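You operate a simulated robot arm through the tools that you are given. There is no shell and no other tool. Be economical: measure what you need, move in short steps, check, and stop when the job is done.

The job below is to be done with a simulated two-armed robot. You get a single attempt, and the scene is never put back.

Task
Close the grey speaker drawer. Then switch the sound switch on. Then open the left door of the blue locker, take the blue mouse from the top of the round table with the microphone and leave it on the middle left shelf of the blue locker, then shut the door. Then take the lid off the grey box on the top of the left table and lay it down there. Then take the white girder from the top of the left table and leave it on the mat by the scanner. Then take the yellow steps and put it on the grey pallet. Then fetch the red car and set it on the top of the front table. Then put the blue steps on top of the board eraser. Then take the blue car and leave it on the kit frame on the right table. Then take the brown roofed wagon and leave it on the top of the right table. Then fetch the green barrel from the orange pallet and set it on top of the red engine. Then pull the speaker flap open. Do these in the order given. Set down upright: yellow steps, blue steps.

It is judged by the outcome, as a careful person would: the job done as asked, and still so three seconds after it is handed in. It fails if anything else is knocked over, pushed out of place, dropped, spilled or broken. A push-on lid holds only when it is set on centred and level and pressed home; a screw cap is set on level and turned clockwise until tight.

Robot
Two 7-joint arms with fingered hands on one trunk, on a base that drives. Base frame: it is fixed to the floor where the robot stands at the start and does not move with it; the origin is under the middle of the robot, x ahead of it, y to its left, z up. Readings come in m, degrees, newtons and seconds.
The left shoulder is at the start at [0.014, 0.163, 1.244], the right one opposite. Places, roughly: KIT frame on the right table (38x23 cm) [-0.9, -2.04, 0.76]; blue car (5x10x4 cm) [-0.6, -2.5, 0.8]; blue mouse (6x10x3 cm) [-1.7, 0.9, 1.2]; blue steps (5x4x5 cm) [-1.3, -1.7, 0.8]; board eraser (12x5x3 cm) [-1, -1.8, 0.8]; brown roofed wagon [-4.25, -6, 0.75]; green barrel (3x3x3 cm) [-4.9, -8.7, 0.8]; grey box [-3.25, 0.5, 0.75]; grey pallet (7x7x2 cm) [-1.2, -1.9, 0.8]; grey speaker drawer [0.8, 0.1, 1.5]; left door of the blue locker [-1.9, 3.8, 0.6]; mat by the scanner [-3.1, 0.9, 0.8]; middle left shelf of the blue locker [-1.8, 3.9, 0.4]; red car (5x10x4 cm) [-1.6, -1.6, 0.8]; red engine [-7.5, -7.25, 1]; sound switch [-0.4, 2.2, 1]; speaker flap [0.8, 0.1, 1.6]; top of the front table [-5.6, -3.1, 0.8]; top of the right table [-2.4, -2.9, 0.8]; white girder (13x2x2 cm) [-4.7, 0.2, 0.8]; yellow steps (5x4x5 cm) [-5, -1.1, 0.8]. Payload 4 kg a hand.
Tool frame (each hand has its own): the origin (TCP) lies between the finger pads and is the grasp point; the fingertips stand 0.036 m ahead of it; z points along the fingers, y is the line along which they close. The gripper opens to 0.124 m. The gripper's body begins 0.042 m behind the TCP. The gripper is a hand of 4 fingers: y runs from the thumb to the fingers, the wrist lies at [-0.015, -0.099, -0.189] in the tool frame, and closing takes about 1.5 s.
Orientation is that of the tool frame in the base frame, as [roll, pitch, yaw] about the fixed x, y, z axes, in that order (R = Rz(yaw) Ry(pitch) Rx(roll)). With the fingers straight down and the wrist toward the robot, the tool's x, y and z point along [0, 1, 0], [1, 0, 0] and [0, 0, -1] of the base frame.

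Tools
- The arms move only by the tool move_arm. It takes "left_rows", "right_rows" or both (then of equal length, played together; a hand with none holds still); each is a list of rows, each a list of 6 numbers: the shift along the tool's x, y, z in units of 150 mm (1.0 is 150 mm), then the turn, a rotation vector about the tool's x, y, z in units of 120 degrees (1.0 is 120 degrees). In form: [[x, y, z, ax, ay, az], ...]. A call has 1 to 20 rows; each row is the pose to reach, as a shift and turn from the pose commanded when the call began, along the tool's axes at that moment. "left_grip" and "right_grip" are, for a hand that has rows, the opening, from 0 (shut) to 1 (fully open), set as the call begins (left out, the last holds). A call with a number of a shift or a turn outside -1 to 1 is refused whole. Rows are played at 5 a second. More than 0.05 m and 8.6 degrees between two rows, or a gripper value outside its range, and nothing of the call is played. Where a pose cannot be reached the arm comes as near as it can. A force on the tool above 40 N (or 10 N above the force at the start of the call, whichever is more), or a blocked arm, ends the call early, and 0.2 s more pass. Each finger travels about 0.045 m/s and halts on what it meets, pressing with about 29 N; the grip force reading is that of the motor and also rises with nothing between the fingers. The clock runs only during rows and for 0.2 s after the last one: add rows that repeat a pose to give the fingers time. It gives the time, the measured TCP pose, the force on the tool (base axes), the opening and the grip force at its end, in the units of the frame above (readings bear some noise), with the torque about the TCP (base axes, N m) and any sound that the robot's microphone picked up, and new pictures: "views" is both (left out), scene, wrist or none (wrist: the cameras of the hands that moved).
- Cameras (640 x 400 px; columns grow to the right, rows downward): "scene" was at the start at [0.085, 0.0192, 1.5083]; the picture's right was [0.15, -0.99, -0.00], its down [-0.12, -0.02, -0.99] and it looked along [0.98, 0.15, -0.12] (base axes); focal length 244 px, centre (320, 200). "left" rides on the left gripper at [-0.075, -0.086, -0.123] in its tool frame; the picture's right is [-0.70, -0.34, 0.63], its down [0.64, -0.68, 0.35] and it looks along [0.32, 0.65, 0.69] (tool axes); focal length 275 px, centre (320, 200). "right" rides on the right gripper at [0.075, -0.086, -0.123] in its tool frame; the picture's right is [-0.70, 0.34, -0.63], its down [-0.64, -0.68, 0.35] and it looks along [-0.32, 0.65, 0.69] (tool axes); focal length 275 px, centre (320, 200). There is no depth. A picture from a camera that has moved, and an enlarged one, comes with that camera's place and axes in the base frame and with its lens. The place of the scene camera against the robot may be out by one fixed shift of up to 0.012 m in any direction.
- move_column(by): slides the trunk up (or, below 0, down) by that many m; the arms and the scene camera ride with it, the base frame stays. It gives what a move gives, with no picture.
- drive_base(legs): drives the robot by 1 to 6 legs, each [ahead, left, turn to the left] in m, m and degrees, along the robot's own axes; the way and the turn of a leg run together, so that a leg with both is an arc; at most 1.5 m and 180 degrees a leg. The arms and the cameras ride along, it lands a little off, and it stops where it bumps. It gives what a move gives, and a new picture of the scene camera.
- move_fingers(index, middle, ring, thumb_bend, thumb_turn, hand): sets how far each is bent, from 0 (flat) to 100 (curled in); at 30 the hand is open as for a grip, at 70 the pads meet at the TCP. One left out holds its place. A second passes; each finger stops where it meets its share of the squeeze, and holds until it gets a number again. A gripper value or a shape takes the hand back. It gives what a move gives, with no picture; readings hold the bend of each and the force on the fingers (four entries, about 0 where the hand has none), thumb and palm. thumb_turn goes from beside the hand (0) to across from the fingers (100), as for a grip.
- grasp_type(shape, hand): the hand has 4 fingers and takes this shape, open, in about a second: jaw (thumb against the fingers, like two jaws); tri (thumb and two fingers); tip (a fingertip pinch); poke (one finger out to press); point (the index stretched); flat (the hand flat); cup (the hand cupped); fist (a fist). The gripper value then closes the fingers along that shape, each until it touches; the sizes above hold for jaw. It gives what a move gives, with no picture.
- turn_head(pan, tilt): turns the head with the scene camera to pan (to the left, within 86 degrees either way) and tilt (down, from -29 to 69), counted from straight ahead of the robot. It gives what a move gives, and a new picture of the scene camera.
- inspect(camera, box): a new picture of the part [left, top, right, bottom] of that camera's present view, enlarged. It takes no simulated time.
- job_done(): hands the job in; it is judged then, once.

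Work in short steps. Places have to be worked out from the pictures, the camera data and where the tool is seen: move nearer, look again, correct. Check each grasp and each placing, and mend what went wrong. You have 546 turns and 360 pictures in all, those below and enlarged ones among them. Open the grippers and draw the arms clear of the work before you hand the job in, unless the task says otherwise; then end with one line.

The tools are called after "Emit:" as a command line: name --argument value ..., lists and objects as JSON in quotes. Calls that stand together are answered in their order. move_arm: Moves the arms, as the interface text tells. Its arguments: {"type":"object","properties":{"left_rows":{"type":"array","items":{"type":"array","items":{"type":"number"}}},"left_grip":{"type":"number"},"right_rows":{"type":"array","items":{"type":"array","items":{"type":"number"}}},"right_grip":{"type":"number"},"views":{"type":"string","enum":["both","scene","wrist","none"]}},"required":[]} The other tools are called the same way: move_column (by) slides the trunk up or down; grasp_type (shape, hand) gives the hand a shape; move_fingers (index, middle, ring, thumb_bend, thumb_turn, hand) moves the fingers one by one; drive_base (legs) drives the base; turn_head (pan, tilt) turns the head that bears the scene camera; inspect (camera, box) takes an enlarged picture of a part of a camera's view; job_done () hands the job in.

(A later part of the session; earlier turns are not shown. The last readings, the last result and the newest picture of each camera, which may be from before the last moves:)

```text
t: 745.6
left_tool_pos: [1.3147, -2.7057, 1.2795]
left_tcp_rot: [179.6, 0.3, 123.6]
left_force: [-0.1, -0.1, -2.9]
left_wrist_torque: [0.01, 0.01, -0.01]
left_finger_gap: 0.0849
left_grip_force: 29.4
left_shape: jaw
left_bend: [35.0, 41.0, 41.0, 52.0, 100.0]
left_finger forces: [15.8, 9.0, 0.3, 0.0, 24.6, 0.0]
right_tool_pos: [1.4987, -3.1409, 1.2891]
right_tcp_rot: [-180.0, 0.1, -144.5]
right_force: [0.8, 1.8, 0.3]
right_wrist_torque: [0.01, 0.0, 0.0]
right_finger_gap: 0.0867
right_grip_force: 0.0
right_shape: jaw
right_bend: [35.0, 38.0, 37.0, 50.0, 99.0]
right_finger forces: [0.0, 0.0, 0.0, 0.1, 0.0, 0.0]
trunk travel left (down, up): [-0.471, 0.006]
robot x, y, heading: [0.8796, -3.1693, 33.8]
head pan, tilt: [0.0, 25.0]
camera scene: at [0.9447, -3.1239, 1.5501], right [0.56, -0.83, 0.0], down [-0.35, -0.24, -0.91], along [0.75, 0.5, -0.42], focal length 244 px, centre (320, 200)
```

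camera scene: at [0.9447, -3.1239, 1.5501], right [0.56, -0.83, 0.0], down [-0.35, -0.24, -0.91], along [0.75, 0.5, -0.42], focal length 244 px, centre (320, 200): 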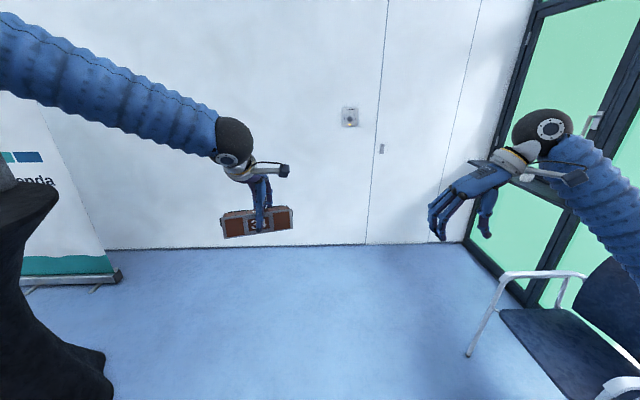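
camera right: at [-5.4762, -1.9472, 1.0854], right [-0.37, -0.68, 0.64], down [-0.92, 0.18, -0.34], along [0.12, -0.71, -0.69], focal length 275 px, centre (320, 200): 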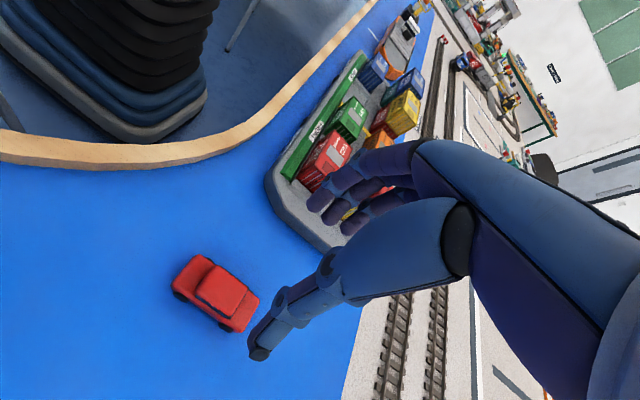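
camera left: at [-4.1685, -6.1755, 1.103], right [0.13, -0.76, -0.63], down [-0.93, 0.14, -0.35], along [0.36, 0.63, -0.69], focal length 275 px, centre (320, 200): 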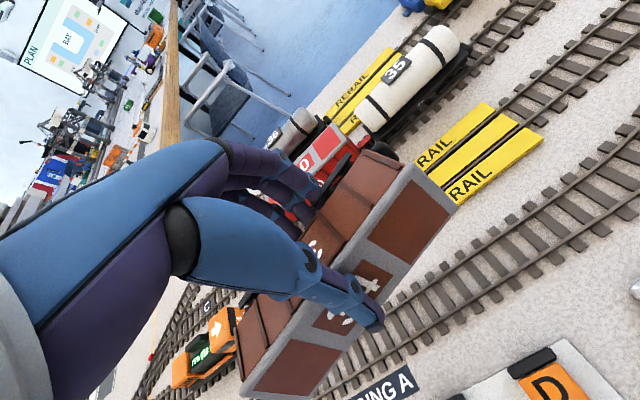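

I turn around here and slide along to the free corner of the right table.

Emit:
drive_base --legs '[[0, 0, -179], [0.22, 0, 0], [0, -1.5, 0]]'

Emit:
turn_head --pan 15 --tilt 40

```text
t: 761.5
left_tool_pos: [-0.5753, -2.5755, 1.2775]
left_tcp_rot: [179.7, 0.3, -54.5]
left_force: [-0.4, 0.1, -2.9]
left_wrist_torque: [0.05, -0.03, -0.01]
left_finger_gap: 0.0849
left_grip_force: 29.2
left_shape: jaw
left_bend: [35.0, 41.0, 41.0, 52.0, 100.0]
left_finger forces: [15.5, 8.2, 0.3, 0.1, 23.4, 0.0]
right_tool_pos: [-0.7728, -2.147, 1.2897]
right_tcp_rot: [179.9, 0.1, 37.4]
right_force: [1.3, 0.7, 0.0]
right_wrist_torque: [0.03, 0.0, -0.01]
right_finger_gap: 0.0865
right_grip_force: 0.1
right_shape: jaw
right_bend: [35.0, 38.0, 37.0, 50.0, 99.0]
right_finger forces: [0.0, 0.0, 0.0, 0.1, 0.1, 0.0]
trunk travel left (down, up): [-0.471, 0.006]
robot x, y, heading: [-0.1546, -2.0946, -144.3]
head pan, tilt: [0.0, 25.0]
camera scene: at [-0.2266, -2.1359, 1.5502], right [-0.58, 0.81, 0.0], down [0.34, 0.25, -0.91], along [-0.74, -0.53, -0.42], focal length 244 px, centre (320, 200)
```

scene: 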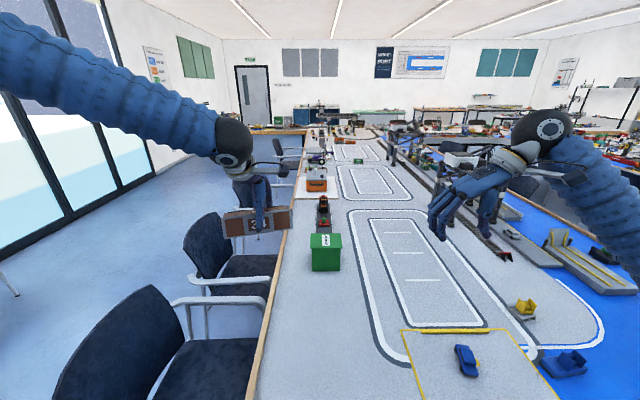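

```text
t: 762.2
left_tool_pos: [-0.5763, -2.5766, 1.2797]
left_tcp_rot: [179.6, 0.3, -54.5]
left_force: [0.0, -0.3, -1.4]
left_wrist_torque: [0.0, -0.02, 0.0]
left_finger_gap: 0.085
left_grip_force: 29.3
left_shape: jaw
left_bend: [35.0, 41.0, 41.0, 52.0, 100.0]
left_finger forces: [15.4, 8.4, 0.3, 0.0, 23.5, 0.0]
right_tool_pos: [-0.7737, -2.1459, 1.2891]
right_tcp_rot: [179.9, 0.1, 37.2]
right_force: [-0.3, 0.2, 0.0]
right_wrist_torque: [0.01, 0.0, -0.03]
right_finger_gap: 0.0868
right_grip_force: 0.1
right_shape: jaw
right_bend: [35.0, 38.0, 37.0, 50.0, 99.0]
right_finger forces: [0.0, 0.0, 0.0, 0.0, 0.1, 0.0]
trunk travel left (down, up): [-0.471, 0.006]
robot x, y, heading: [-0.1596, -2.0947, -144.6]
head pan, tilt: [15.0, 40.0]
camera scene: at [-0.2057, -2.1479, 1.527], right [-0.77, 0.64, 0.0], down [0.41, 0.5, -0.77], along [-0.49, -0.59, -0.64], focal length 244 px, centre (320, 200)
```

scene: 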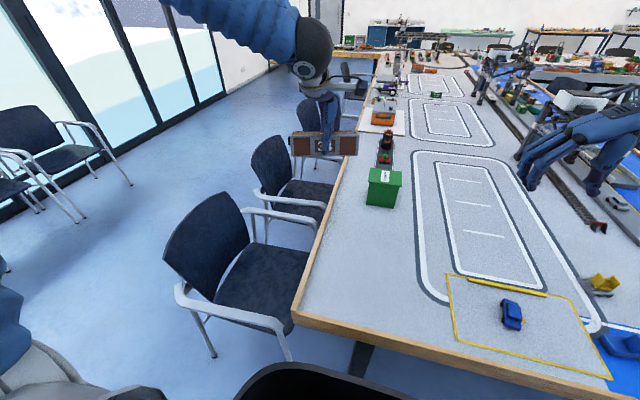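

The free felt corner is to the right of the hand's present spot. I shift 20 cm right, lower the trunk and check.

Emit:
drive_base --legs '[[0, -0.21, 0]]'

Emit:
move_column --by -0.15

Emit:
move_arm --left_rows '[[0, 0, 0.3, 0, 0, 0], [0, 0, 0.6, 0, 0, 0], [0, 0, 0.9, 0, 0, 0]]'

```text
t: 763.9
left_tool_pos: [-0.697, -2.4054, 1.2791]
left_tcp_rot: [179.6, 0.4, -54.5]
left_force: [0.5, 0.4, -2.2]
left_wrist_torque: [0.06, -0.01, 0.01]
left_finger_gap: 0.085
left_grip_force: 29.1
left_shape: jaw
left_bend: [35.0, 41.0, 41.0, 52.0, 100.0]
left_finger forces: [15.3, 8.4, 0.2, 0.1, 23.4, 0.0]
right_tool_pos: [-0.8945, -1.9766, 1.29]
right_tcp_rot: [179.8, 0.2, 37.3]
right_force: [-0.2, 1.1, 0.1]
right_wrist_torque: [-0.03, 0.0, -0.03]
right_finger_gap: 0.0869
right_grip_force: 0.1
right_shape: jaw
right_bend: [35.0, 38.0, 37.0, 50.0, 99.0]
right_finger forces: [0.0, 0.1, 0.1, 0.0, 0.0, 0.0]
trunk travel left (down, up): [-0.471, 0.006]
robot x, y, heading: [-0.2747, -1.9174, -144.3]
head pan, tilt: [15.0, 40.0]
camera scene: at [-0.3273, -1.9777, 1.5269], right [-0.77, 0.64, 0.0], down [0.41, 0.5, -0.77], along [-0.49, -0.59, -0.64], focal length 244 px, centre (320, 200)
```

scene: 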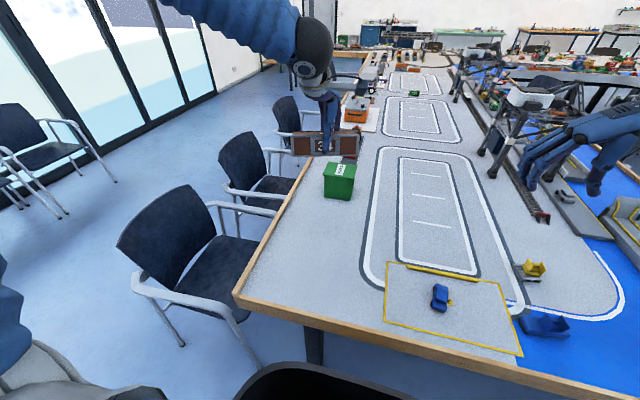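

```text
t: 765.6
left_tool_pos: [-0.6968, -2.4041, 1.1303]
left_tcp_rot: [179.6, 0.3, -54.5]
left_force: [0.1, 0.7, -1.8]
left_wrist_torque: [0.05, 0.04, 0.0]
left_finger_gap: 0.0848
left_grip_force: 29.1
left_shape: jaw
left_bend: [35.0, 41.0, 41.0, 52.0, 100.0]
left_finger forces: [15.4, 8.2, 0.3, 0.1, 23.5, 0.1]
right_tool_pos: [-0.8938, -1.9763, 1.1404]
right_tcp_rot: [179.9, 0.1, 37.3]
right_force: [0.5, -0.1, 0.5]
right_wrist_torque: [-0.02, 0.0, -0.01]
right_finger_gap: 0.087
right_grip_force: 0.0
right_shape: jaw
right_bend: [35.0, 38.0, 37.0, 50.0, 99.0]
right_finger forces: [0.1, 0.0, 0.1, 0.0, 0.1, 0.1]
trunk travel left (down, up): [-0.321, 0.156]
robot x, y, heading: [-0.2772, -1.9257, -144.6]
head pan, tilt: [15.0, 40.0]
```

```text
t: 766.4
left_tool_pos: [-0.6988, -2.4074, 0.9912]
left_tcp_rot: [179.7, 0.3, -54.5]
left_force: [-0.2, -0.7, -2.4]
left_wrist_torque: [0.06, -0.04, -0.01]
left_finger_gap: 0.0851
left_grip_force: 28.9
left_shape: jaw
left_bend: [35.0, 41.0, 41.0, 52.0, 100.0]
left_finger forces: [15.3, 8.4, 0.4, 0.0, 23.4, 0.0]
right_tool_pos: [-0.8962, -1.9786, 1.1396]
right_tcp_rot: [179.9, 0.0, 37.3]
right_force: [-0.7, 0.4, -0.4]
right_wrist_torque: [0.01, 0.03, 0.02]
right_finger_gap: 0.0866
right_grip_force: 0.1
right_shape: jaw
right_bend: [35.0, 38.0, 37.0, 50.0, 99.0]
right_finger forces: [0.0, 0.0, 0.0, 0.1, 0.0, 0.0]
trunk travel left (down, up): [-0.321, 0.156]
robot x, y, heading: [-0.2742, -1.9234, -144.3]
head pan, tilt: [15.0, 40.0]
camera scene: at [-0.349, -1.9943, 1.3693], right [-0.77, 0.64, -0.02], down [0.45, 0.52, -0.73], along [-0.45, -0.57, -0.69], focal length 244 px, centre (320, 200)
camera left: at [-0.6725, -2.2968, 1.1147], right [-0.13, 0.76, -0.63], down [0.93, -0.13, -0.35], along [-0.35, -0.63, -0.69], focal length 275 px, centre (320, 200)
```

scene: 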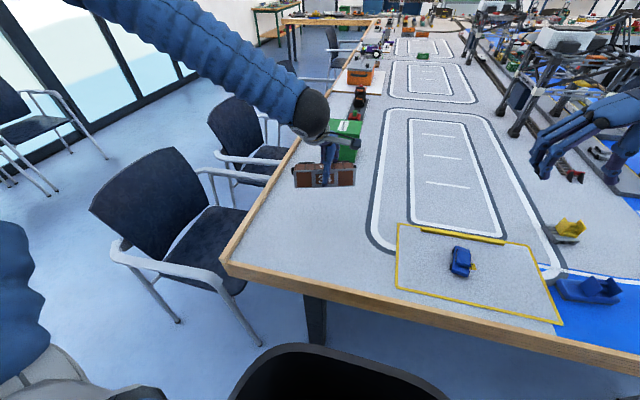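
left: 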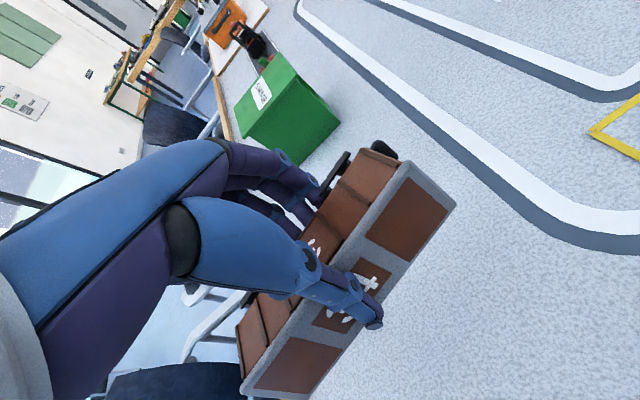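

The wagon will land about 14 cm inside the table edge. I lower it to contact.

Emit:
move_arm --left_rows '[[0, 0, 0.25, 0, 0, 0], [0, 0, 0.5, 0, 0, 0], [0, 0, 0.75, 0, 0, 0], [0, 0, 0.95, 0, 0, 0]]' --views "none"

Emit:
move_arm --left_rows '[[0, 0, 0.04, 0, 0, 0], [0, 0, 0.08, 0, 0, 0], [0, 0, 0.12, 0, 0, 0], [0, 0, 0.16, 0, 0, 0], [0, 0, 0.2, 0, 0, 0], [0, 0, 0.24, 0, 0, 0], [0, 0, 0.28, 0, 0, 0]]'

```text
t: 767.4
left_tool_pos: [-0.701, -2.4063, 0.8495]
left_tcp_rot: [179.7, 0.3, -54.5]
left_force: [0.8, -0.1, -3.2]
left_wrist_torque: [0.05, -0.04, -0.03]
left_finger_gap: 0.0848
left_grip_force: 28.7
left_shape: jaw
left_bend: [35.0, 41.0, 41.0, 52.0, 100.0]
left_finger forces: [15.2, 8.4, 0.3, 0.0, 23.4, 0.0]
right_tool_pos: [-0.8947, -1.9775, 1.1404]
right_tcp_rot: [179.8, -0.1, 37.3]
right_force: [-0.5, -0.2, -1.0]
right_wrist_torque: [0.05, -0.02, -0.01]
right_finger_gap: 0.0871
right_grip_force: 0.1
right_shape: jaw
right_bend: [35.0, 38.0, 37.0, 50.0, 99.0]
right_finger forces: [0.1, 0.0, 0.0, 0.1, 0.0, 0.1]
trunk travel left (down, up): [-0.321, 0.156]
robot x, y, heading: [-0.2741, -1.924, -144.6]
head pan, tilt: [15.0, 40.0]
```

```text
t: 769.1
left_tool_pos: [-0.6993, -2.403, 0.8131]
left_tcp_rot: [179.2, 0.4, -54.6]
left_force: [11.4, 3.4, 27.9]
left_wrist_torque: [-0.28, 0.26, 0.23]
left_finger_gap: 0.0838
left_grip_force: 28.7
left_shape: jaw
left_bend: [35.0, 41.0, 41.0, 51.0, 99.0]
left_finger forces: [13.7, 8.1, 0.0, 0.0, 34.5, 0.0]
right_tool_pos: [-0.8934, -1.9759, 1.1416]
right_tcp_rot: [179.9, 0.2, 37.3]
right_force: [0.3, 0.1, 0.2]
right_wrist_torque: [-0.02, 0.0, 0.05]
right_finger_gap: 0.0869
right_grip_force: 0.1
right_shape: jaw
right_bend: [35.0, 38.0, 37.0, 50.0, 99.0]
right_finger forces: [0.1, 0.1, 0.0, 0.0, 0.1, 0.0]
trunk travel left (down, up): [-0.321, 0.156]
robot x, y, heading: [-0.2722, -1.9209, -144.4]
head pan, tilt: [15.0, 40.0]
stopped in row 7 (left hand): the force on the tool passed its limit at 44 N (the readings are from after the stop); the commanded pose is now the measured one
camera scene: at [-0.3458, -1.9917, 1.3699], right [-0.77, 0.64, -0.02], down [0.44, 0.52, -0.73], along [-0.45, -0.57, -0.69], focal length 244 px, centre (320, 200)
camera left: at [-0.6718, -2.2935, 0.9374], right [-0.14, 0.76, -0.63], down [0.92, -0.13, -0.36], along [-0.36, -0.63, -0.69], focal length 275 px, centre (320, 200)
```

scene: 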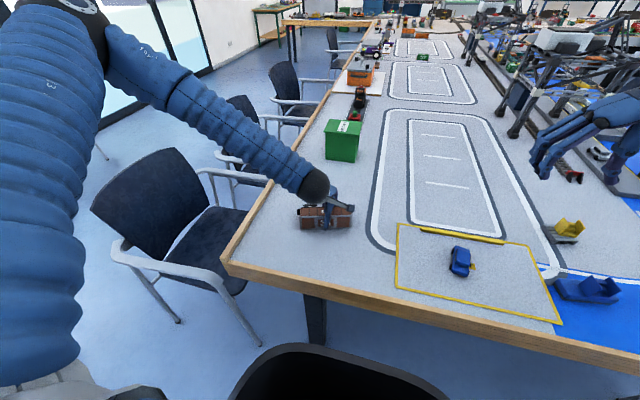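
left: 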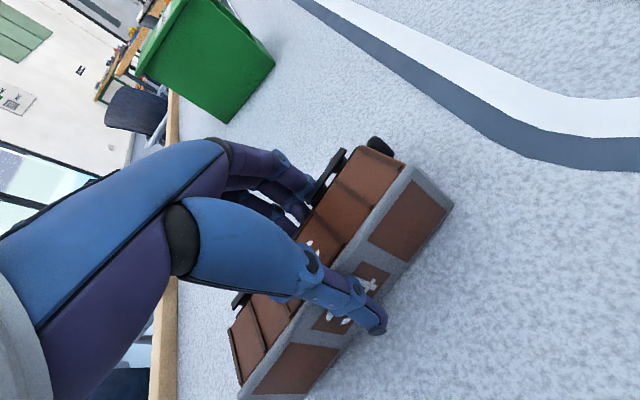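

The wagon is down on the table, but it may be lying on its side. I look closely before releasing.

Emit:
inspect --camera "scene" --box '[280, 170, 380, 250]'

Emit:
inspect --camera "left" --box '[200, 120, 480, 400]'

```text
5.00 times, centred on (330, 210) of scene
camera zoom: at [-0.3458, -1.9917, 1.3699], right [-0.77, 0.64, -0.02], down [0.44, 0.52, -0.73], along [-0.45, -0.57, -0.69], focal length 1218 px, centre (270, 150)
```

zoom: 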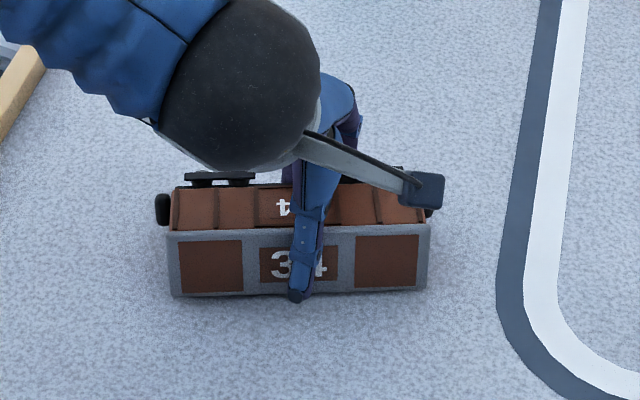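

```text
1.43 times, centred on (340, 260) of left
camera zoom: at [-0.6718, -2.2935, 0.9374], right [-0.14, 0.76, -0.63], down [0.92, -0.13, -0.36], along [-0.36, -0.63, -0.69], focal length 393 px, centre (291, 114)
```

zoom: 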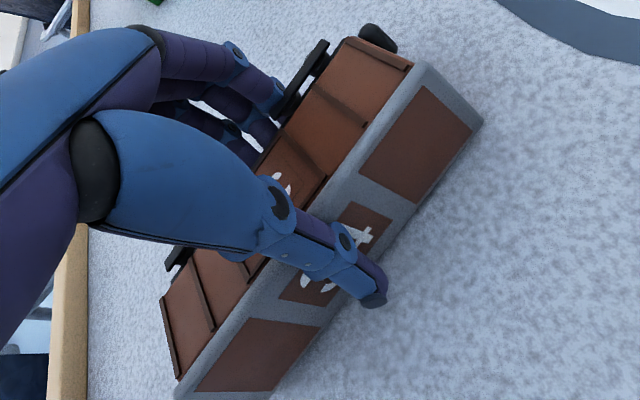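

The wagon lies on its side, resting stably. The task asks for upright only for the two sets of steps, so I release it here on the right table and lift away.

Emit:
move_arm --left_rows '[[0, 0, -0.02, 0, 0, 0], [0, 0, -0.02, 0, 0, 0], [0, 0, -0.02, 0, 0, 0], [0, 0, -0.02, 0, 0, 0], [0, 0, -0.02, 0, 0, 0], [0, 0, -0.2, 0, 0, 0], [0, 0, -0.5, 0, 0, 0], [0, 0, -0.8, 0, 0, 0], [0, 0, -1.0, 0, 0, 0]]' --left_grip 1 --views "wrist"

```text
t: 771.1
left_tool_pos: [-0.6988, -2.4042, 0.9629]
left_tcp_rot: [179.4, 0.2, -54.6]
left_force: [1.2, -0.1, 0.9]
left_wrist_torque: [-0.01, -0.02, -0.04]
left_finger_gap: 0.1238
left_grip_force: 0.1
left_shape: jaw
left_bend: [30.0, 30.0, 30.0, 30.0, 98.0]
left_finger forces: [0.1, 0.0, 0.1, 0.0, 0.0, 0.0]
right_tool_pos: [-0.8945, -1.9754, 1.1388]
right_tcp_rot: [179.9, 0.1, 37.3]
right_force: [0.3, -0.5, 0.4]
right_wrist_torque: [0.02, -0.04, 0.01]
right_finger_gap: 0.0869
right_grip_force: 0.1
right_shape: jaw
right_bend: [35.0, 38.0, 37.0, 50.0, 99.0]
right_finger forces: [0.0, 0.1, 0.0, 0.1, 0.0, 0.0]
trunk travel left (down, up): [-0.321, 0.156]
robot x, y, heading: [-0.2736, -1.9242, -144.3]
head pan, tilt: [15.0, 40.0]
camera left: at [-0.671, -2.294, 1.0855], right [-0.14, 0.76, -0.63], down [0.93, -0.13, -0.36], along [-0.35, -0.63, -0.69], focal length 275 px, centre (320, 200)
```

left: 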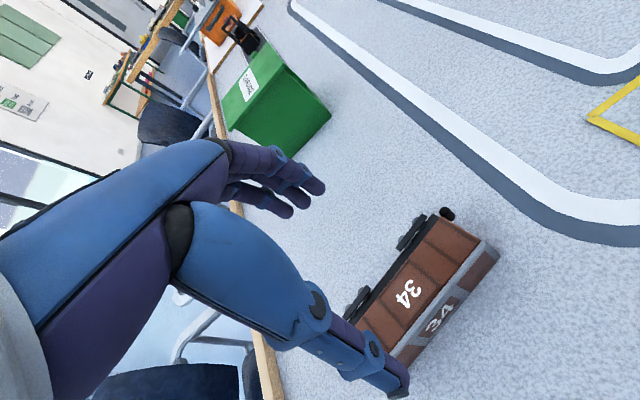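

The wagon rests on the right table. For the green barrel on the cargo-yard table by the wall, I raise the arms and drive back down the corridor.

Emit:
move_arm --left_rows '[[0, -0.2, -0.25, 0, 0, 0], [0, -0.4, -0.5, 0, 0, 0], [0, -0.5, -0.8, 0, 0, 0], [0, -0.5, -1.0, 0, 0, 0]]' --views "none"

Emit:
move_column --by 0.15

Emit:
drive_base --legs '[[0, 1.5, -1.7], [1.5, 0, 0], [1.5, 0, 0], [1.5, 0, 0], [0, 0.85, 0], [1.5, 0, 0]]'

```text
t: 772.1
left_tool_pos: [-0.6351, -2.3609, 1.1124]
left_tcp_rot: [179.5, 0.3, -54.6]
left_force: [0.1, -0.5, 0.3]
left_wrist_torque: [0.0, 0.01, 0.0]
left_finger_gap: 0.1239
left_grip_force: 0.0
left_shape: jaw
left_bend: [30.0, 30.0, 30.0, 30.0, 98.0]
left_finger forces: [0.0, 0.0, 0.0, 0.0, 0.0, 0.0]
right_tool_pos: [-0.895, -1.9765, 1.1403]
right_tcp_rot: [179.9, 0.1, 37.3]
right_force: [0.9, 0.9, -0.1]
right_wrist_torque: [0.0, 0.0, -0.01]
right_finger_gap: 0.0865
right_grip_force: 0.1
right_shape: jaw
right_bend: [35.0, 38.0, 37.0, 50.0, 99.0]
right_finger forces: [0.0, 0.0, 0.1, 0.0, 0.1, 0.0]
trunk travel left (down, up): [-0.321, 0.156]
robot x, y, heading: [-0.2754, -1.925, -144.4]
head pan, tilt: [15.0, 40.0]
```

```text
t: 773.8
left_tool_pos: [-0.6355, -2.3613, 1.2617]
left_tcp_rot: [179.5, 0.4, -54.6]
left_force: [-0.2, 0.3, -0.9]
left_wrist_torque: [0.01, -0.03, -0.03]
left_finger_gap: 0.1238
left_grip_force: 0.1
left_shape: jaw
left_bend: [30.0, 30.0, 30.0, 30.0, 98.0]
left_finger forces: [0.2, 0.0, 0.0, 0.0, 0.0, 0.1]
right_tool_pos: [-0.8953, -1.9758, 1.2899]
right_tcp_rot: [180.0, 0.1, 37.3]
right_force: [0.1, 0.4, -0.5]
right_wrist_torque: [0.01, -0.01, 0.02]
right_finger_gap: 0.0868
right_grip_force: 0.1
right_shape: jaw
right_bend: [35.0, 38.0, 37.0, 50.0, 99.0]
right_finger forces: [0.0, 0.1, 0.0, 0.1, 0.0, 0.1]
trunk travel left (down, up): [-0.471, 0.006]
robot x, y, heading: [-0.2775, -1.9235, -144.5]
head pan, tilt: [15.0, 40.0]
```

```text
t: 808.8
left_tool_pos: [-3.2944, -6.9732, 1.2573]
left_tcp_rot: [179.7, 0.3, -56.8]
left_force: [-1.4, -0.6, 0.1]
left_wrist_torque: [-0.01, -0.06, 0.02]
left_finger_gap: 0.1236
left_grip_force: 0.1
left_shape: jaw
left_bend: [30.0, 30.0, 30.0, 30.0, 98.0]
left_finger forces: [0.0, 0.1, 0.0, 0.1, 0.0, 0.1]
right_tool_pos: [-3.5376, -6.5782, 1.2848]
right_tcp_rot: [179.7, -0.3, 35.1]
right_force: [-0.1, -0.3, 0.0]
right_wrist_torque: [0.01, -0.08, 0.0]
right_finger_gap: 0.0865
right_grip_force: 0.1
right_shape: jaw
right_bend: [34.0, 38.0, 37.0, 50.0, 99.0]
right_finger forces: [0.1, 0.0, 0.1, 0.0, 0.0, 0.0]
trunk travel left (down, up): [-0.471, 0.006]
robot x, y, heading: [-2.9081, -6.5426, -146.7]
head pan, tilt: [15.0, 40.0]
stopped in leg 6: the robot was blocked; the commanded pose is now the measured one
camera scene: at [-2.9722, -6.6033, 1.5263], right [-0.75, 0.67, 0.0], down [0.43, 0.48, -0.76], along [-0.51, -0.57, -0.65], focal length 244 px, centre (320, 200)
```

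scene: 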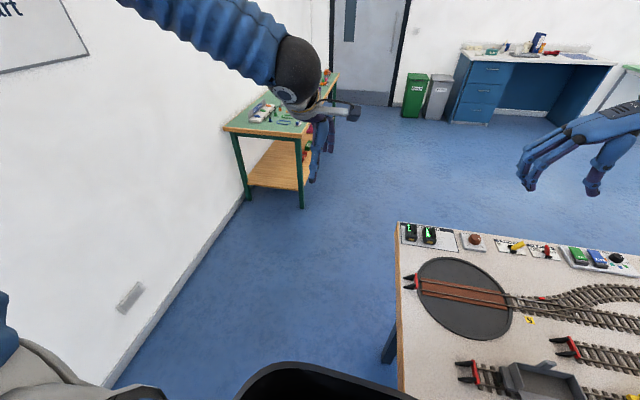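

I clipped the desk's corner region, being 20 cm too far right. I back off, shift left and continue to the cargo-yard table.

Emit:
drive_base --legs '[[-0.1, 0, 0], [0, 0.24, 0.7], [1.5, 0, 0], [0, -0.3, 0], [1.4, 0, 0], [0, 0, 90]]'

```text
t: 830.5
left_tool_pos: [-4.861, -8.4074, 1.2618]
left_tcp_rot: [179.4, 0.5, 33.7]
left_force: [-0.4, -0.2, -0.3]
left_wrist_torque: [-0.01, -0.01, -0.01]
left_finger_gap: 0.1238
left_grip_force: 0.0
left_shape: jaw
left_bend: [30.0, 30.0, 30.0, 30.0, 98.0]
left_finger forces: [0.0, 0.0, 0.0, 0.1, 0.0, 0.0]
right_tool_pos: [-5.254, -8.6539, 1.29]
right_tcp_rot: [179.9, 0.1, 125.6]
right_force: [-0.1, -0.4, 0.7]
right_wrist_torque: [0.0, 0.0, 0.06]
right_finger_gap: 0.0868
right_grip_force: 0.0
right_shape: jaw
right_bend: [34.0, 38.0, 37.0, 50.0, 99.0]
right_finger forces: [0.0, 0.0, 0.0, 0.0, 0.0, 0.0]
trunk travel left (down, up): [-0.471, 0.006]
robot x, y, heading: [-5.2901, -8.0366, -56.4]
head pan, tilt: [15.0, 40.0]
camera scene: at [-5.2332, -8.0781, 1.5269], right [-0.66, -0.75, 0.0], down [-0.48, 0.42, -0.77], along [0.58, -0.5, -0.64], focal length 244 px, centre (320, 200)
```

scene: 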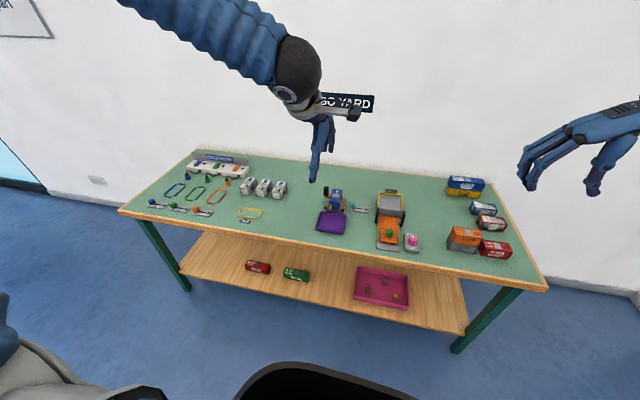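

The cargo-yard table is in front of me. I zoom in on the orange pallet with the green barrel.

Emit:
inspect --camera "scene" --box '[330, 170, 460, 270]'

```text
4.00 times, centred on (395, 220) of scene
camera zoom: at [-5.2332, -8.0781, 1.5269], right [-0.66, -0.75, 0.0], down [-0.48, 0.42, -0.77], along [0.58, -0.5, -0.64], focal length 974 px, centre (20, 120)
```

zoom: 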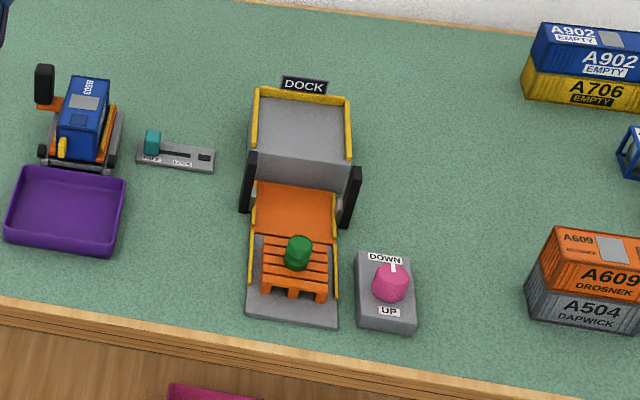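

The green barrel stands on the orange pallet at about [-4.91, -8.72]. I lower the trunk and bring the right hand above it.

Emit:
move_column --by -0.15

Emit:
move_arm --right_rows '[[-0.2, 0.2, 0, 0, 0, 0], [-0.4, 0.4, 0, 0, 0, 0], [-0.62, 0.6, 0, 0, 0, 0], [-0.83, 0.81, 0, 0, 0, 0]]' --right_grip 0.6 --views "none"

Emit:
move_arm --right_rows '[[-0.2, 0.2, 0, 0, 0, 0], [-0.4, 0.4, 0, 0, 0, 0], [-0.62, 0.6, 0, 0, 0, 0], [-0.83, 0.81, 0, 0, 0, 0], [-0.83, 0.81, 0.25, 0, 0, 0], [-0.83, 0.81, 0.5, 0, 0, 0]]' --views "wrist"

```text
t: 832.2
left_tool_pos: [-4.8601, -8.4067, 1.1117]
left_tcp_rot: [179.4, 0.4, 33.6]
left_force: [0.5, 0.3, 0.2]
left_wrist_torque: [-0.01, -0.02, 0.0]
left_finger_gap: 0.124
left_grip_force: 0.0
left_shape: jaw
left_bend: [30.0, 30.0, 30.0, 30.0, 98.0]
left_finger forces: [0.0, 0.0, 0.0, 0.1, 0.0, 0.0]
right_tool_pos: [-5.2523, -8.6541, 1.1395]
right_tcp_rot: [179.9, 0.0, 125.5]
right_force: [-0.2, -0.1, -0.3]
right_wrist_torque: [-0.03, 0.0, 0.0]
right_finger_gap: 0.0868
right_grip_force: 0.1
right_shape: jaw
right_bend: [34.0, 38.0, 37.0, 50.0, 99.0]
right_finger forces: [0.0, 0.1, 0.1, 0.0, 0.0, 0.0]
trunk travel left (down, up): [-0.321, 0.156]
robot x, y, heading: [-5.2902, -8.0343, -56.4]
head pan, tilt: [15.0, 40.0]
```

```text
t: 833.2
left_tool_pos: [-4.8604, -8.4079, 1.1116]
left_tcp_rot: [179.6, 0.3, 33.5]
left_force: [0.7, 0.7, -0.4]
left_wrist_torque: [-0.04, 0.01, 0.02]
left_finger_gap: 0.1238
left_grip_force: 0.1
left_shape: jaw
left_bend: [30.0, 30.0, 30.0, 30.0, 98.0]
left_finger forces: [0.1, 0.1, 0.1, 0.1, 0.1, 0.0]
right_tool_pos: [-5.0808, -8.6853, 1.1394]
right_tcp_rot: [179.8, 0.1, 125.6]
right_force: [0.7, -0.2, 0.4]
right_wrist_torque: [-0.02, 0.0, -0.03]
right_finger_gap: 0.0746
right_grip_force: 0.1
right_shape: jaw
right_bend: [38.0, 42.0, 40.0, 53.0, 99.0]
right_finger forces: [0.0, 0.1, 0.0, 0.0, 0.0, 0.0]
trunk travel left (down, up): [-0.321, 0.156]
robot x, y, heading: [-5.2872, -8.0325, -56.4]
head pan, tilt: [15.0, 40.0]
```

```text
t: 834.6
left_tool_pos: [-4.8593, -8.4074, 1.1116]
left_tcp_rot: [179.5, 0.5, 33.7]
left_force: [0.0, -0.2, -0.2]
left_wrist_torque: [0.01, 0.03, 0.01]
left_finger_gap: 0.1238
left_grip_force: 0.1
left_shape: jaw
left_bend: [30.0, 30.0, 30.0, 30.0, 98.0]
left_finger forces: [0.0, 0.0, 0.1, 0.0, 0.0, 0.0]
right_tool_pos: [-4.909, -8.7146, 1.0665]
right_tcp_rot: [180.0, 0.2, 125.5]
right_force: [0.3, -0.2, 0.7]
right_wrist_torque: [0.0, 0.0, 0.05]
right_finger_gap: 0.0747
right_grip_force: 0.2
right_shape: jaw
right_bend: [38.0, 42.0, 40.0, 53.0, 99.0]
right_finger forces: [0.0, 0.0, 0.0, 0.1, 0.0, 0.1]
trunk travel left (down, up): [-0.321, 0.156]
robot x, y, heading: [-5.2885, -8.0341, -56.1]
head pan, tilt: [15.0, 40.0]
camera right: at [-5.0249, -8.7041, 1.1883], right [0.68, -0.37, 0.64], down [-0.18, -0.92, -0.35], along [0.71, 0.12, -0.69], focal length 275 px, centre (320, 200)
```

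right: 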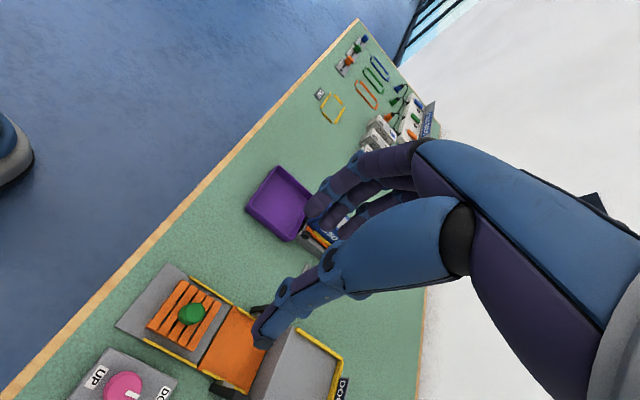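

The wrist camera puts the barrel at [-4.916, -8.735]. I correct by 2 cm and descend around it.

Emit:
move_arm --right_rows '[[-0.08, -0.115, 0.2, 0, 0, 0], [-0.08, -0.115, 0.45, 0, 0, 0], [-0.08, -0.115, 0.75, 0, 0, 0], [-0.08, -0.115, 1.0, 0, 0, 0]]' --right_grip 0.5 --views "wrist"

```text
t: 835.6
left_tool_pos: [-4.8608, -8.407, 1.1123]
left_tcp_rot: [179.4, 0.4, 33.8]
left_force: [1.4, 0.0, 0.2]
left_wrist_torque: [-0.04, -0.02, 0.02]
left_finger_gap: 0.1241
left_grip_force: 0.0
left_shape: jaw
left_bend: [30.0, 30.0, 30.0, 30.0, 98.0]
left_finger forces: [0.0, 0.0, 0.0, 0.1, 0.0, 0.1]
right_tool_pos: [-4.9157, -8.735, 0.9158]
right_tcp_rot: [179.9, 0.1, 125.6]
right_force: [0.3, 0.2, -0.1]
right_wrist_torque: [0.01, 0.01, -0.01]
right_finger_gap: 0.0622
right_grip_force: 0.0
right_shape: jaw
right_bend: [42.0, 46.0, 44.0, 56.0, 100.0]
right_finger forces: [0.1, 0.0, 0.0, 0.0, 0.1, 0.0]
trunk travel left (down, up): [-0.321, 0.156]
robot x, y, heading: [-5.2919, -8.033, -56.2]
head pan, tilt: [15.0, 40.0]
camera right: at [-5.0305, -8.7242, 1.0376], right [0.68, -0.37, 0.64], down [-0.18, -0.92, -0.35], along [0.71, 0.12, -0.69], focal length 275 px, centre (320, 200)
```

right: 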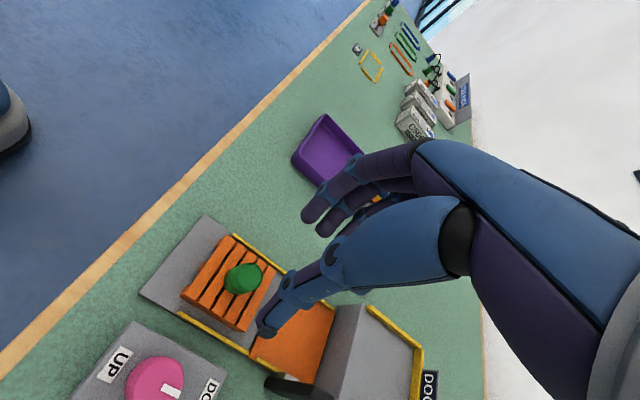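

On target. I lower 9 cm more and close on the barrel.

Emit:
move_arm --right_rows '[[0, 0, 0.2, 0, 0, 0], [0, 0, 0.4, 0, 0, 0], [0, 0, 0.52, 0, 0, 0], [0, 0, 0.59, 0, 0, 0]]' --views "none"

Emit:
move_arm --right_rows '[[0, 0, 0, 0, 0, 0], [0, 0, 0, 0, 0, 0], [0, 0, 0, 0, 0, 0], [0, 0, 0, 0, 0, 0], [0, 0, 0, 0, 0, 0]]' --right_grip 0 --views "wrist"

```text
t: 836.6
left_tool_pos: [-4.8603, -8.4076, 1.1123]
left_tcp_rot: [179.3, 0.4, 33.6]
left_force: [0.3, -0.5, 0.0]
left_wrist_torque: [-0.02, -0.01, -0.02]
left_finger_gap: 0.1236
left_grip_force: 0.2
left_shape: jaw
left_bend: [30.0, 30.0, 30.0, 30.0, 98.0]
left_finger forces: [0.0, 0.0, 0.0, 0.0, 0.0, 0.0]
right_tool_pos: [-4.916, -8.735, 0.8273]
right_tcp_rot: [179.9, 0.1, 125.5]
right_force: [0.6, -1.0, 1.2]
right_wrist_torque: [-0.03, 0.02, 0.0]
right_finger_gap: 0.0622
right_grip_force: 0.1
right_shape: jaw
right_bend: [42.0, 46.0, 44.0, 56.0, 100.0]
right_finger forces: [0.0, 0.0, 0.0, 0.0, 0.0, 0.0]
trunk travel left (down, up): [-0.321, 0.156]
robot x, y, heading: [-5.2896, -8.0372, -56.3]
head pan, tilt: [15.0, 40.0]
```

```text
t: 837.8
left_tool_pos: [-4.8597, -8.4073, 1.1123]
left_tcp_rot: [179.4, 0.4, 33.6]
left_force: [0.6, -0.2, -0.6]
left_wrist_torque: [0.02, 0.0, 0.01]
left_finger_gap: 0.124
left_grip_force: 0.0
left_shape: jaw
left_bend: [30.0, 30.0, 30.0, 30.0, 98.0]
left_finger forces: [0.1, 0.0, 0.0, 0.1, 0.0, 0.0]
right_tool_pos: [-4.9171, -8.7355, 0.828]
right_tcp_rot: [179.7, 0.2, 125.6]
right_force: [2.0, 0.7, 11.2]
right_wrist_torque: [0.11, -0.2, -0.04]
right_finger_gap: 0.0168
right_grip_force: 28.1
right_shape: jaw
right_bend: [59.0, 59.0, 68.0, 66.0, 100.0]
right_finger forces: [16.7, 12.2, 0.0, 0.0, 33.5, 0.1]
trunk travel left (down, up): [-0.321, 0.156]
robot x, y, heading: [-5.2889, -8.0362, -56.4]
head pan, tilt: [15.0, 40.0]
camera right: at [-5.0315, -8.7233, 0.9506], right [0.68, -0.37, 0.64], down [-0.18, -0.92, -0.35], along [0.71, 0.12, -0.69], focal length 275 px, centre (320, 200)
```

right: 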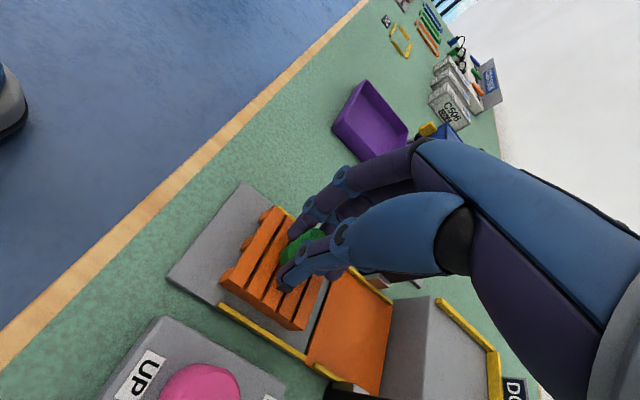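

Gripped. I lift and confirm with one picture.

Emit:
move_arm --right_rows '[[0, 0, -0.1, 0, 0, 0], [0, 0, -0.3, 0, 0, 0], [0, 0, -0.6, 0, 0, 0], [0, 0, -0.9, 0, 0, 0]]' --views "wrist"

```text
t: 838.8
left_tool_pos: [-4.8608, -8.4073, 1.1121]
left_tcp_rot: [179.4, 0.4, 33.7]
left_force: [0.0, -0.9, -0.2]
left_wrist_torque: [-0.01, -0.03, 0.03]
left_finger_gap: 0.1237
left_grip_force: 0.0
left_shape: jaw
left_bend: [30.0, 30.0, 30.0, 30.0, 98.0]
left_finger forces: [0.1, 0.0, 0.0, 0.0, 0.0, 0.1]
right_tool_pos: [-4.9155, -8.7347, 0.9608]
right_tcp_rot: [179.9, -0.1, 125.6]
right_force: [-0.1, 0.5, -0.1]
right_wrist_torque: [-0.03, 0.01, -0.02]
right_finger_gap: 0.0164
right_grip_force: 29.5
right_shape: jaw
right_bend: [60.0, 59.0, 68.0, 66.0, 100.0]
right_finger forces: [17.0, 11.8, 0.1, 0.0, 30.2, 0.1]
trunk travel left (down, up): [-0.321, 0.156]
robot x, y, heading: [-5.2866, -8.0336, -56.1]
head pan, tilt: [15.0, 40.0]
camera right: at [-5.0311, -8.723, 1.0833], right [0.68, -0.37, 0.63], down [-0.18, -0.92, -0.35], along [0.71, 0.12, -0.69], focal length 275 px, centre (320, 200)
```

right: 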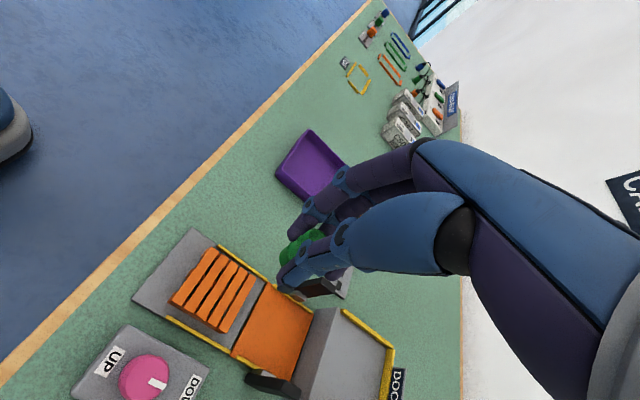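

The barrel is held and the pallet stayed in place. I raise the trunk, turn towards the blue desk by the wall and slide right in front of it.

Emit:
move_column --by 0.15

Emit:
move_arm --right_rows '[[0.2, -0.1, -0.2, 0, 0, 0], [0.4, -0.2, -0.4, 0, 0, 0], [0.6, -0.3, -0.6, 0, 0, 0], [0.8, -0.4, -0.8, 0, 0, 0]]' --left_rows '[[0, -0.1, -0.2, 0, 0, 0], [0, -0.2, -0.4, 0, 0, 0], [0, -0.3, -0.6, 0, 0, 0], [0, -0.4, -0.8, 0, 0, 0]]' --views "none"

Emit:
drive_base --legs '[[-0.25, 0, 0], [0, 0, -90], [0, -1.5, 0]]'

```text
t: 840.6
left_tool_pos: [-4.8604, -8.4076, 1.2619]
left_tcp_rot: [179.4, 0.4, 33.8]
left_force: [-0.2, 0.4, 0.6]
left_wrist_torque: [0.01, 0.0, -0.01]
left_finger_gap: 0.1238
left_grip_force: 0.0
left_shape: jaw
left_bend: [30.0, 30.0, 30.0, 30.0, 98.0]
left_finger forces: [0.0, 0.0, 0.0, 0.0, 0.0, 0.0]
right_tool_pos: [-4.9173, -8.7356, 1.1125]
right_tcp_rot: [179.9, 0.1, 125.6]
right_force: [0.3, 0.1, -0.5]
right_wrist_torque: [0.0, -0.03, 0.04]
right_finger_gap: 0.0163
right_grip_force: 29.0
right_shape: jaw
right_bend: [60.0, 59.0, 68.0, 66.0, 100.0]
right_finger forces: [17.0, 11.7, 0.0, 0.1, 30.1, 0.0]
trunk travel left (down, up): [-0.471, 0.006]
robot x, y, heading: [-5.2871, -8.0349, -56.0]
head pan, tilt: [15.0, 40.0]
```

```text
t: 841.6
left_tool_pos: [-4.8968, -8.3547, 1.3833]
left_tcp_rot: [179.3, 0.2, 33.6]
left_force: [-1.5, -0.8, -0.4]
left_wrist_torque: [-0.04, -0.03, 0.0]
left_finger_gap: 0.1239
left_grip_force: 0.0
left_shape: jaw
left_bend: [30.0, 30.0, 30.0, 30.0, 98.0]
left_finger forces: [0.0, 0.0, 0.0, 0.0, 0.0, 0.1]
right_tool_pos: [-5.0392, -8.6685, 1.2338]
right_tcp_rot: [179.9, 0.2, 125.6]
right_force: [0.2, 0.2, 0.6]
right_wrist_torque: [-0.04, 0.0, 0.0]
right_finger_gap: 0.0159
right_grip_force: 28.9
right_shape: jaw
right_bend: [60.0, 59.0, 68.0, 66.0, 100.0]
right_finger forces: [17.2, 12.1, 0.0, 0.0, 29.9, 0.1]
trunk travel left (down, up): [-0.471, 0.006]
robot x, y, heading: [-5.2884, -8.0342, -56.3]
head pan, tilt: [15.0, 40.0]
```

```text
t: 854.2
left_tool_pos: [-6.5855, -6.9787, 1.3821]
left_tcp_rot: [179.4, 0.4, -55.9]
left_force: [-0.5, -0.4, -0.1]
left_wrist_torque: [0.05, -0.02, 0.03]
left_finger_gap: 0.1239
left_grip_force: 0.1
left_shape: jaw
left_bend: [30.0, 30.0, 30.0, 30.0, 98.0]
left_finger forces: [0.0, 0.0, 0.0, 0.0, 0.1, 0.0]
right_tool_pos: [-6.9021, -6.838, 1.2315]
right_tcp_rot: [179.9, 0.1, 36.0]
right_force: [0.1, 0.6, -0.1]
right_wrist_torque: [-0.01, -0.03, 0.04]
right_finger_gap: 0.0161
right_grip_force: 29.2
right_shape: jaw
right_bend: [60.0, 59.0, 68.0, 66.0, 100.0]
right_finger forces: [16.5, 12.1, 0.1, 0.0, 29.4, 0.0]
trunk travel left (down, up): [-0.471, 0.006]
robot x, y, heading: [-6.2656, -6.5819, -145.8]
head pan, tilt: [15.0, 40.0]
camera scene: at [-6.3184, -6.636, 1.5269], right [-0.76, 0.65, 0.0], down [0.42, 0.49, -0.77], along [-0.5, -0.58, -0.64], focal length 244 px, centre (320, 200)
```

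scene: 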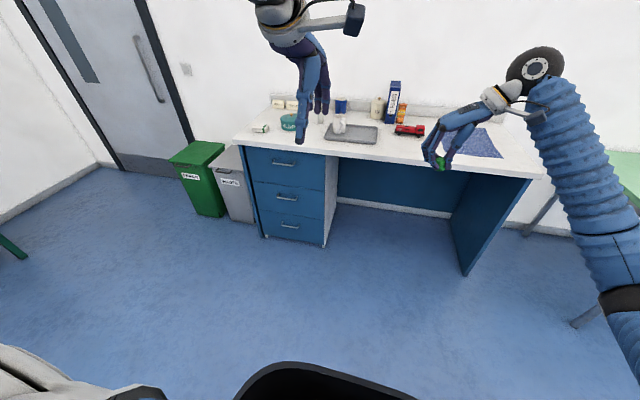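

The red engine stands on the blue desk's top at about [-7.45, -7.24]. I drive 62 cm ahead.

Emit:
drive_base --legs '[[0.62, 0.05, 0]]'

Emit:
inspect --camera "right" --box '[0, 0, 640, 400]'

```text
t: 857.7
left_tool_pos: [-7.0677, -7.368, 1.382]
left_tcp_rot: [179.4, 0.4, -55.9]
left_force: [0.7, 0.0, -0.9]
left_wrist_torque: [-0.01, 0.0, -0.02]
left_finger_gap: 0.1239
left_grip_force: 0.0
left_shape: jaw
left_bend: [30.0, 30.0, 30.0, 30.0, 98.0]
left_finger forces: [0.1, 0.1, 0.0, 0.0, 0.1, 0.0]
right_tool_pos: [-7.3856, -7.2267, 1.2312]
right_tcp_rot: [179.9, 0.2, 36.0]
right_force: [0.0, 0.0, -0.2]
right_wrist_torque: [0.02, -0.01, -0.01]
right_finger_gap: 0.0159
right_grip_force: 29.1
right_shape: jaw
right_bend: [60.0, 59.0, 68.0, 66.0, 100.0]
right_finger forces: [16.6, 12.2, 0.0, 0.1, 29.2, 0.0]
trunk travel left (down, up): [-0.471, 0.006]
robot x, y, heading: [-6.75, -6.9708, -145.8]
head pan, tilt: [15.0, 40.0]
camera scene: at [-6.8021, -7.026, 1.5269], right [-0.76, 0.65, 0.0], down [0.42, 0.49, -0.77], along [-0.5, -0.58, -0.64], focal length 244 px, centre (320, 200)
```

scene: 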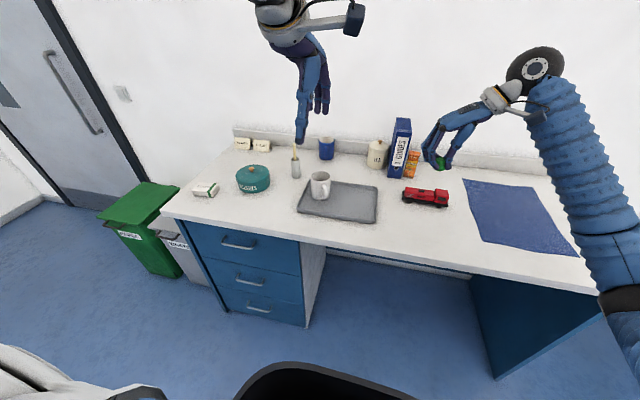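

```text
1.00 times, centred on (320, 200) of right (not enlarged: the box is as wide or as high as the picture)
camera zoom: at [-7.3766, -7.1139, 1.354], right [-0.37, -0.68, 0.64], down [-0.92, 0.17, -0.35], along [0.13, -0.71, -0.69], focal length 275 px, centre (320, 200)
```

zoom: 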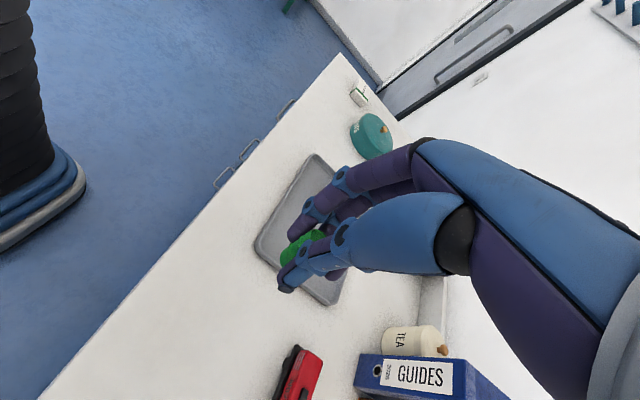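

I zoom in on the engine to see where a barrel can stand.

Emit:
inspect --camera "scene" --box '[390, 165, 470, 225]'

```text
6.67 times, centred on (430, 195) of scene
camera zoom: at [-6.8021, -7.026, 1.5269], right [-0.76, 0.65, 0.0], down [0.42, 0.49, -0.77], along [-0.5, -0.58, -0.64], focal length 1623 px, centre (-413, 233)
```

zoom: 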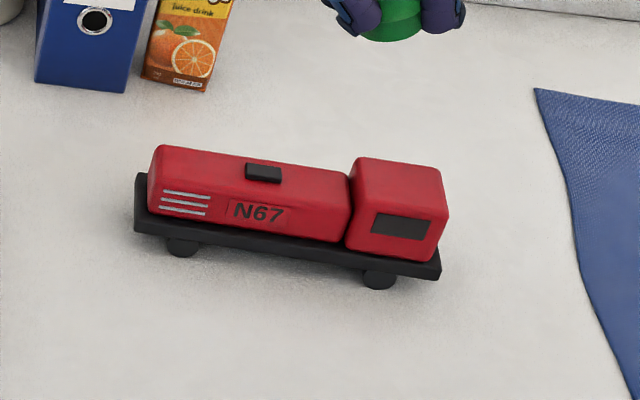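

The flat cab roof at the right end of the engine is the best place. I move the barrel above it and look with the wrist camera.

Emit:
move_arm --right_rows '[[-0.23, -0.09, 0, 0, 0, 0], [-0.46, -0.18, 0, 0, 0, 0], [-0.69, -0.27, 0, 0, 0, 0], [-0.925, -0.36, 0, 0, 0, 0]]' --views "wrist"

```text
t: 858.7
left_tool_pos: [-7.0695, -7.3689, 1.3823]
left_tcp_rot: [179.4, 0.4, -56.1]
left_force: [0.4, -0.3, 0.0]
left_wrist_torque: [0.01, 0.0, -0.02]
left_finger_gap: 0.1239
left_grip_force: 0.0
left_shape: jaw
left_bend: [30.0, 30.0, 30.0, 30.0, 98.0]
left_finger forces: [0.1, 0.0, 0.1, 0.0, 0.1, 0.0]
right_tool_pos: [-7.531, -7.2661, 1.2321]
right_tcp_rot: [179.9, 0.0, 35.9]
right_force: [-0.7, 0.3, -0.2]
right_wrist_torque: [0.03, 0.03, 0.01]
right_finger_gap: 0.0159
right_grip_force: 28.4
right_shape: jaw
right_bend: [60.0, 59.0, 68.0, 66.0, 100.0]
right_finger forces: [16.7, 12.3, 0.0, 0.2, 29.1, 0.0]
trunk travel left (down, up): [-0.471, 0.006]
robot x, y, heading: [-6.751, -6.9711, -145.8]
head pan, tilt: [15.0, 40.0]
camera right: at [-7.5214, -7.152, 1.3539], right [-0.37, -0.68, 0.63], down [-0.92, 0.17, -0.35], along [0.13, -0.71, -0.69], focal length 275 px, centre (320, 200)
```

right: 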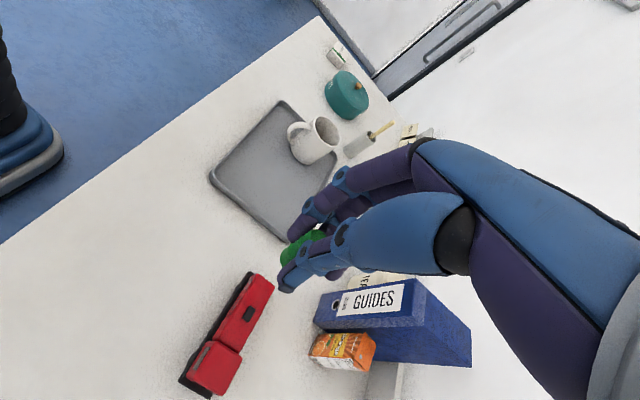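

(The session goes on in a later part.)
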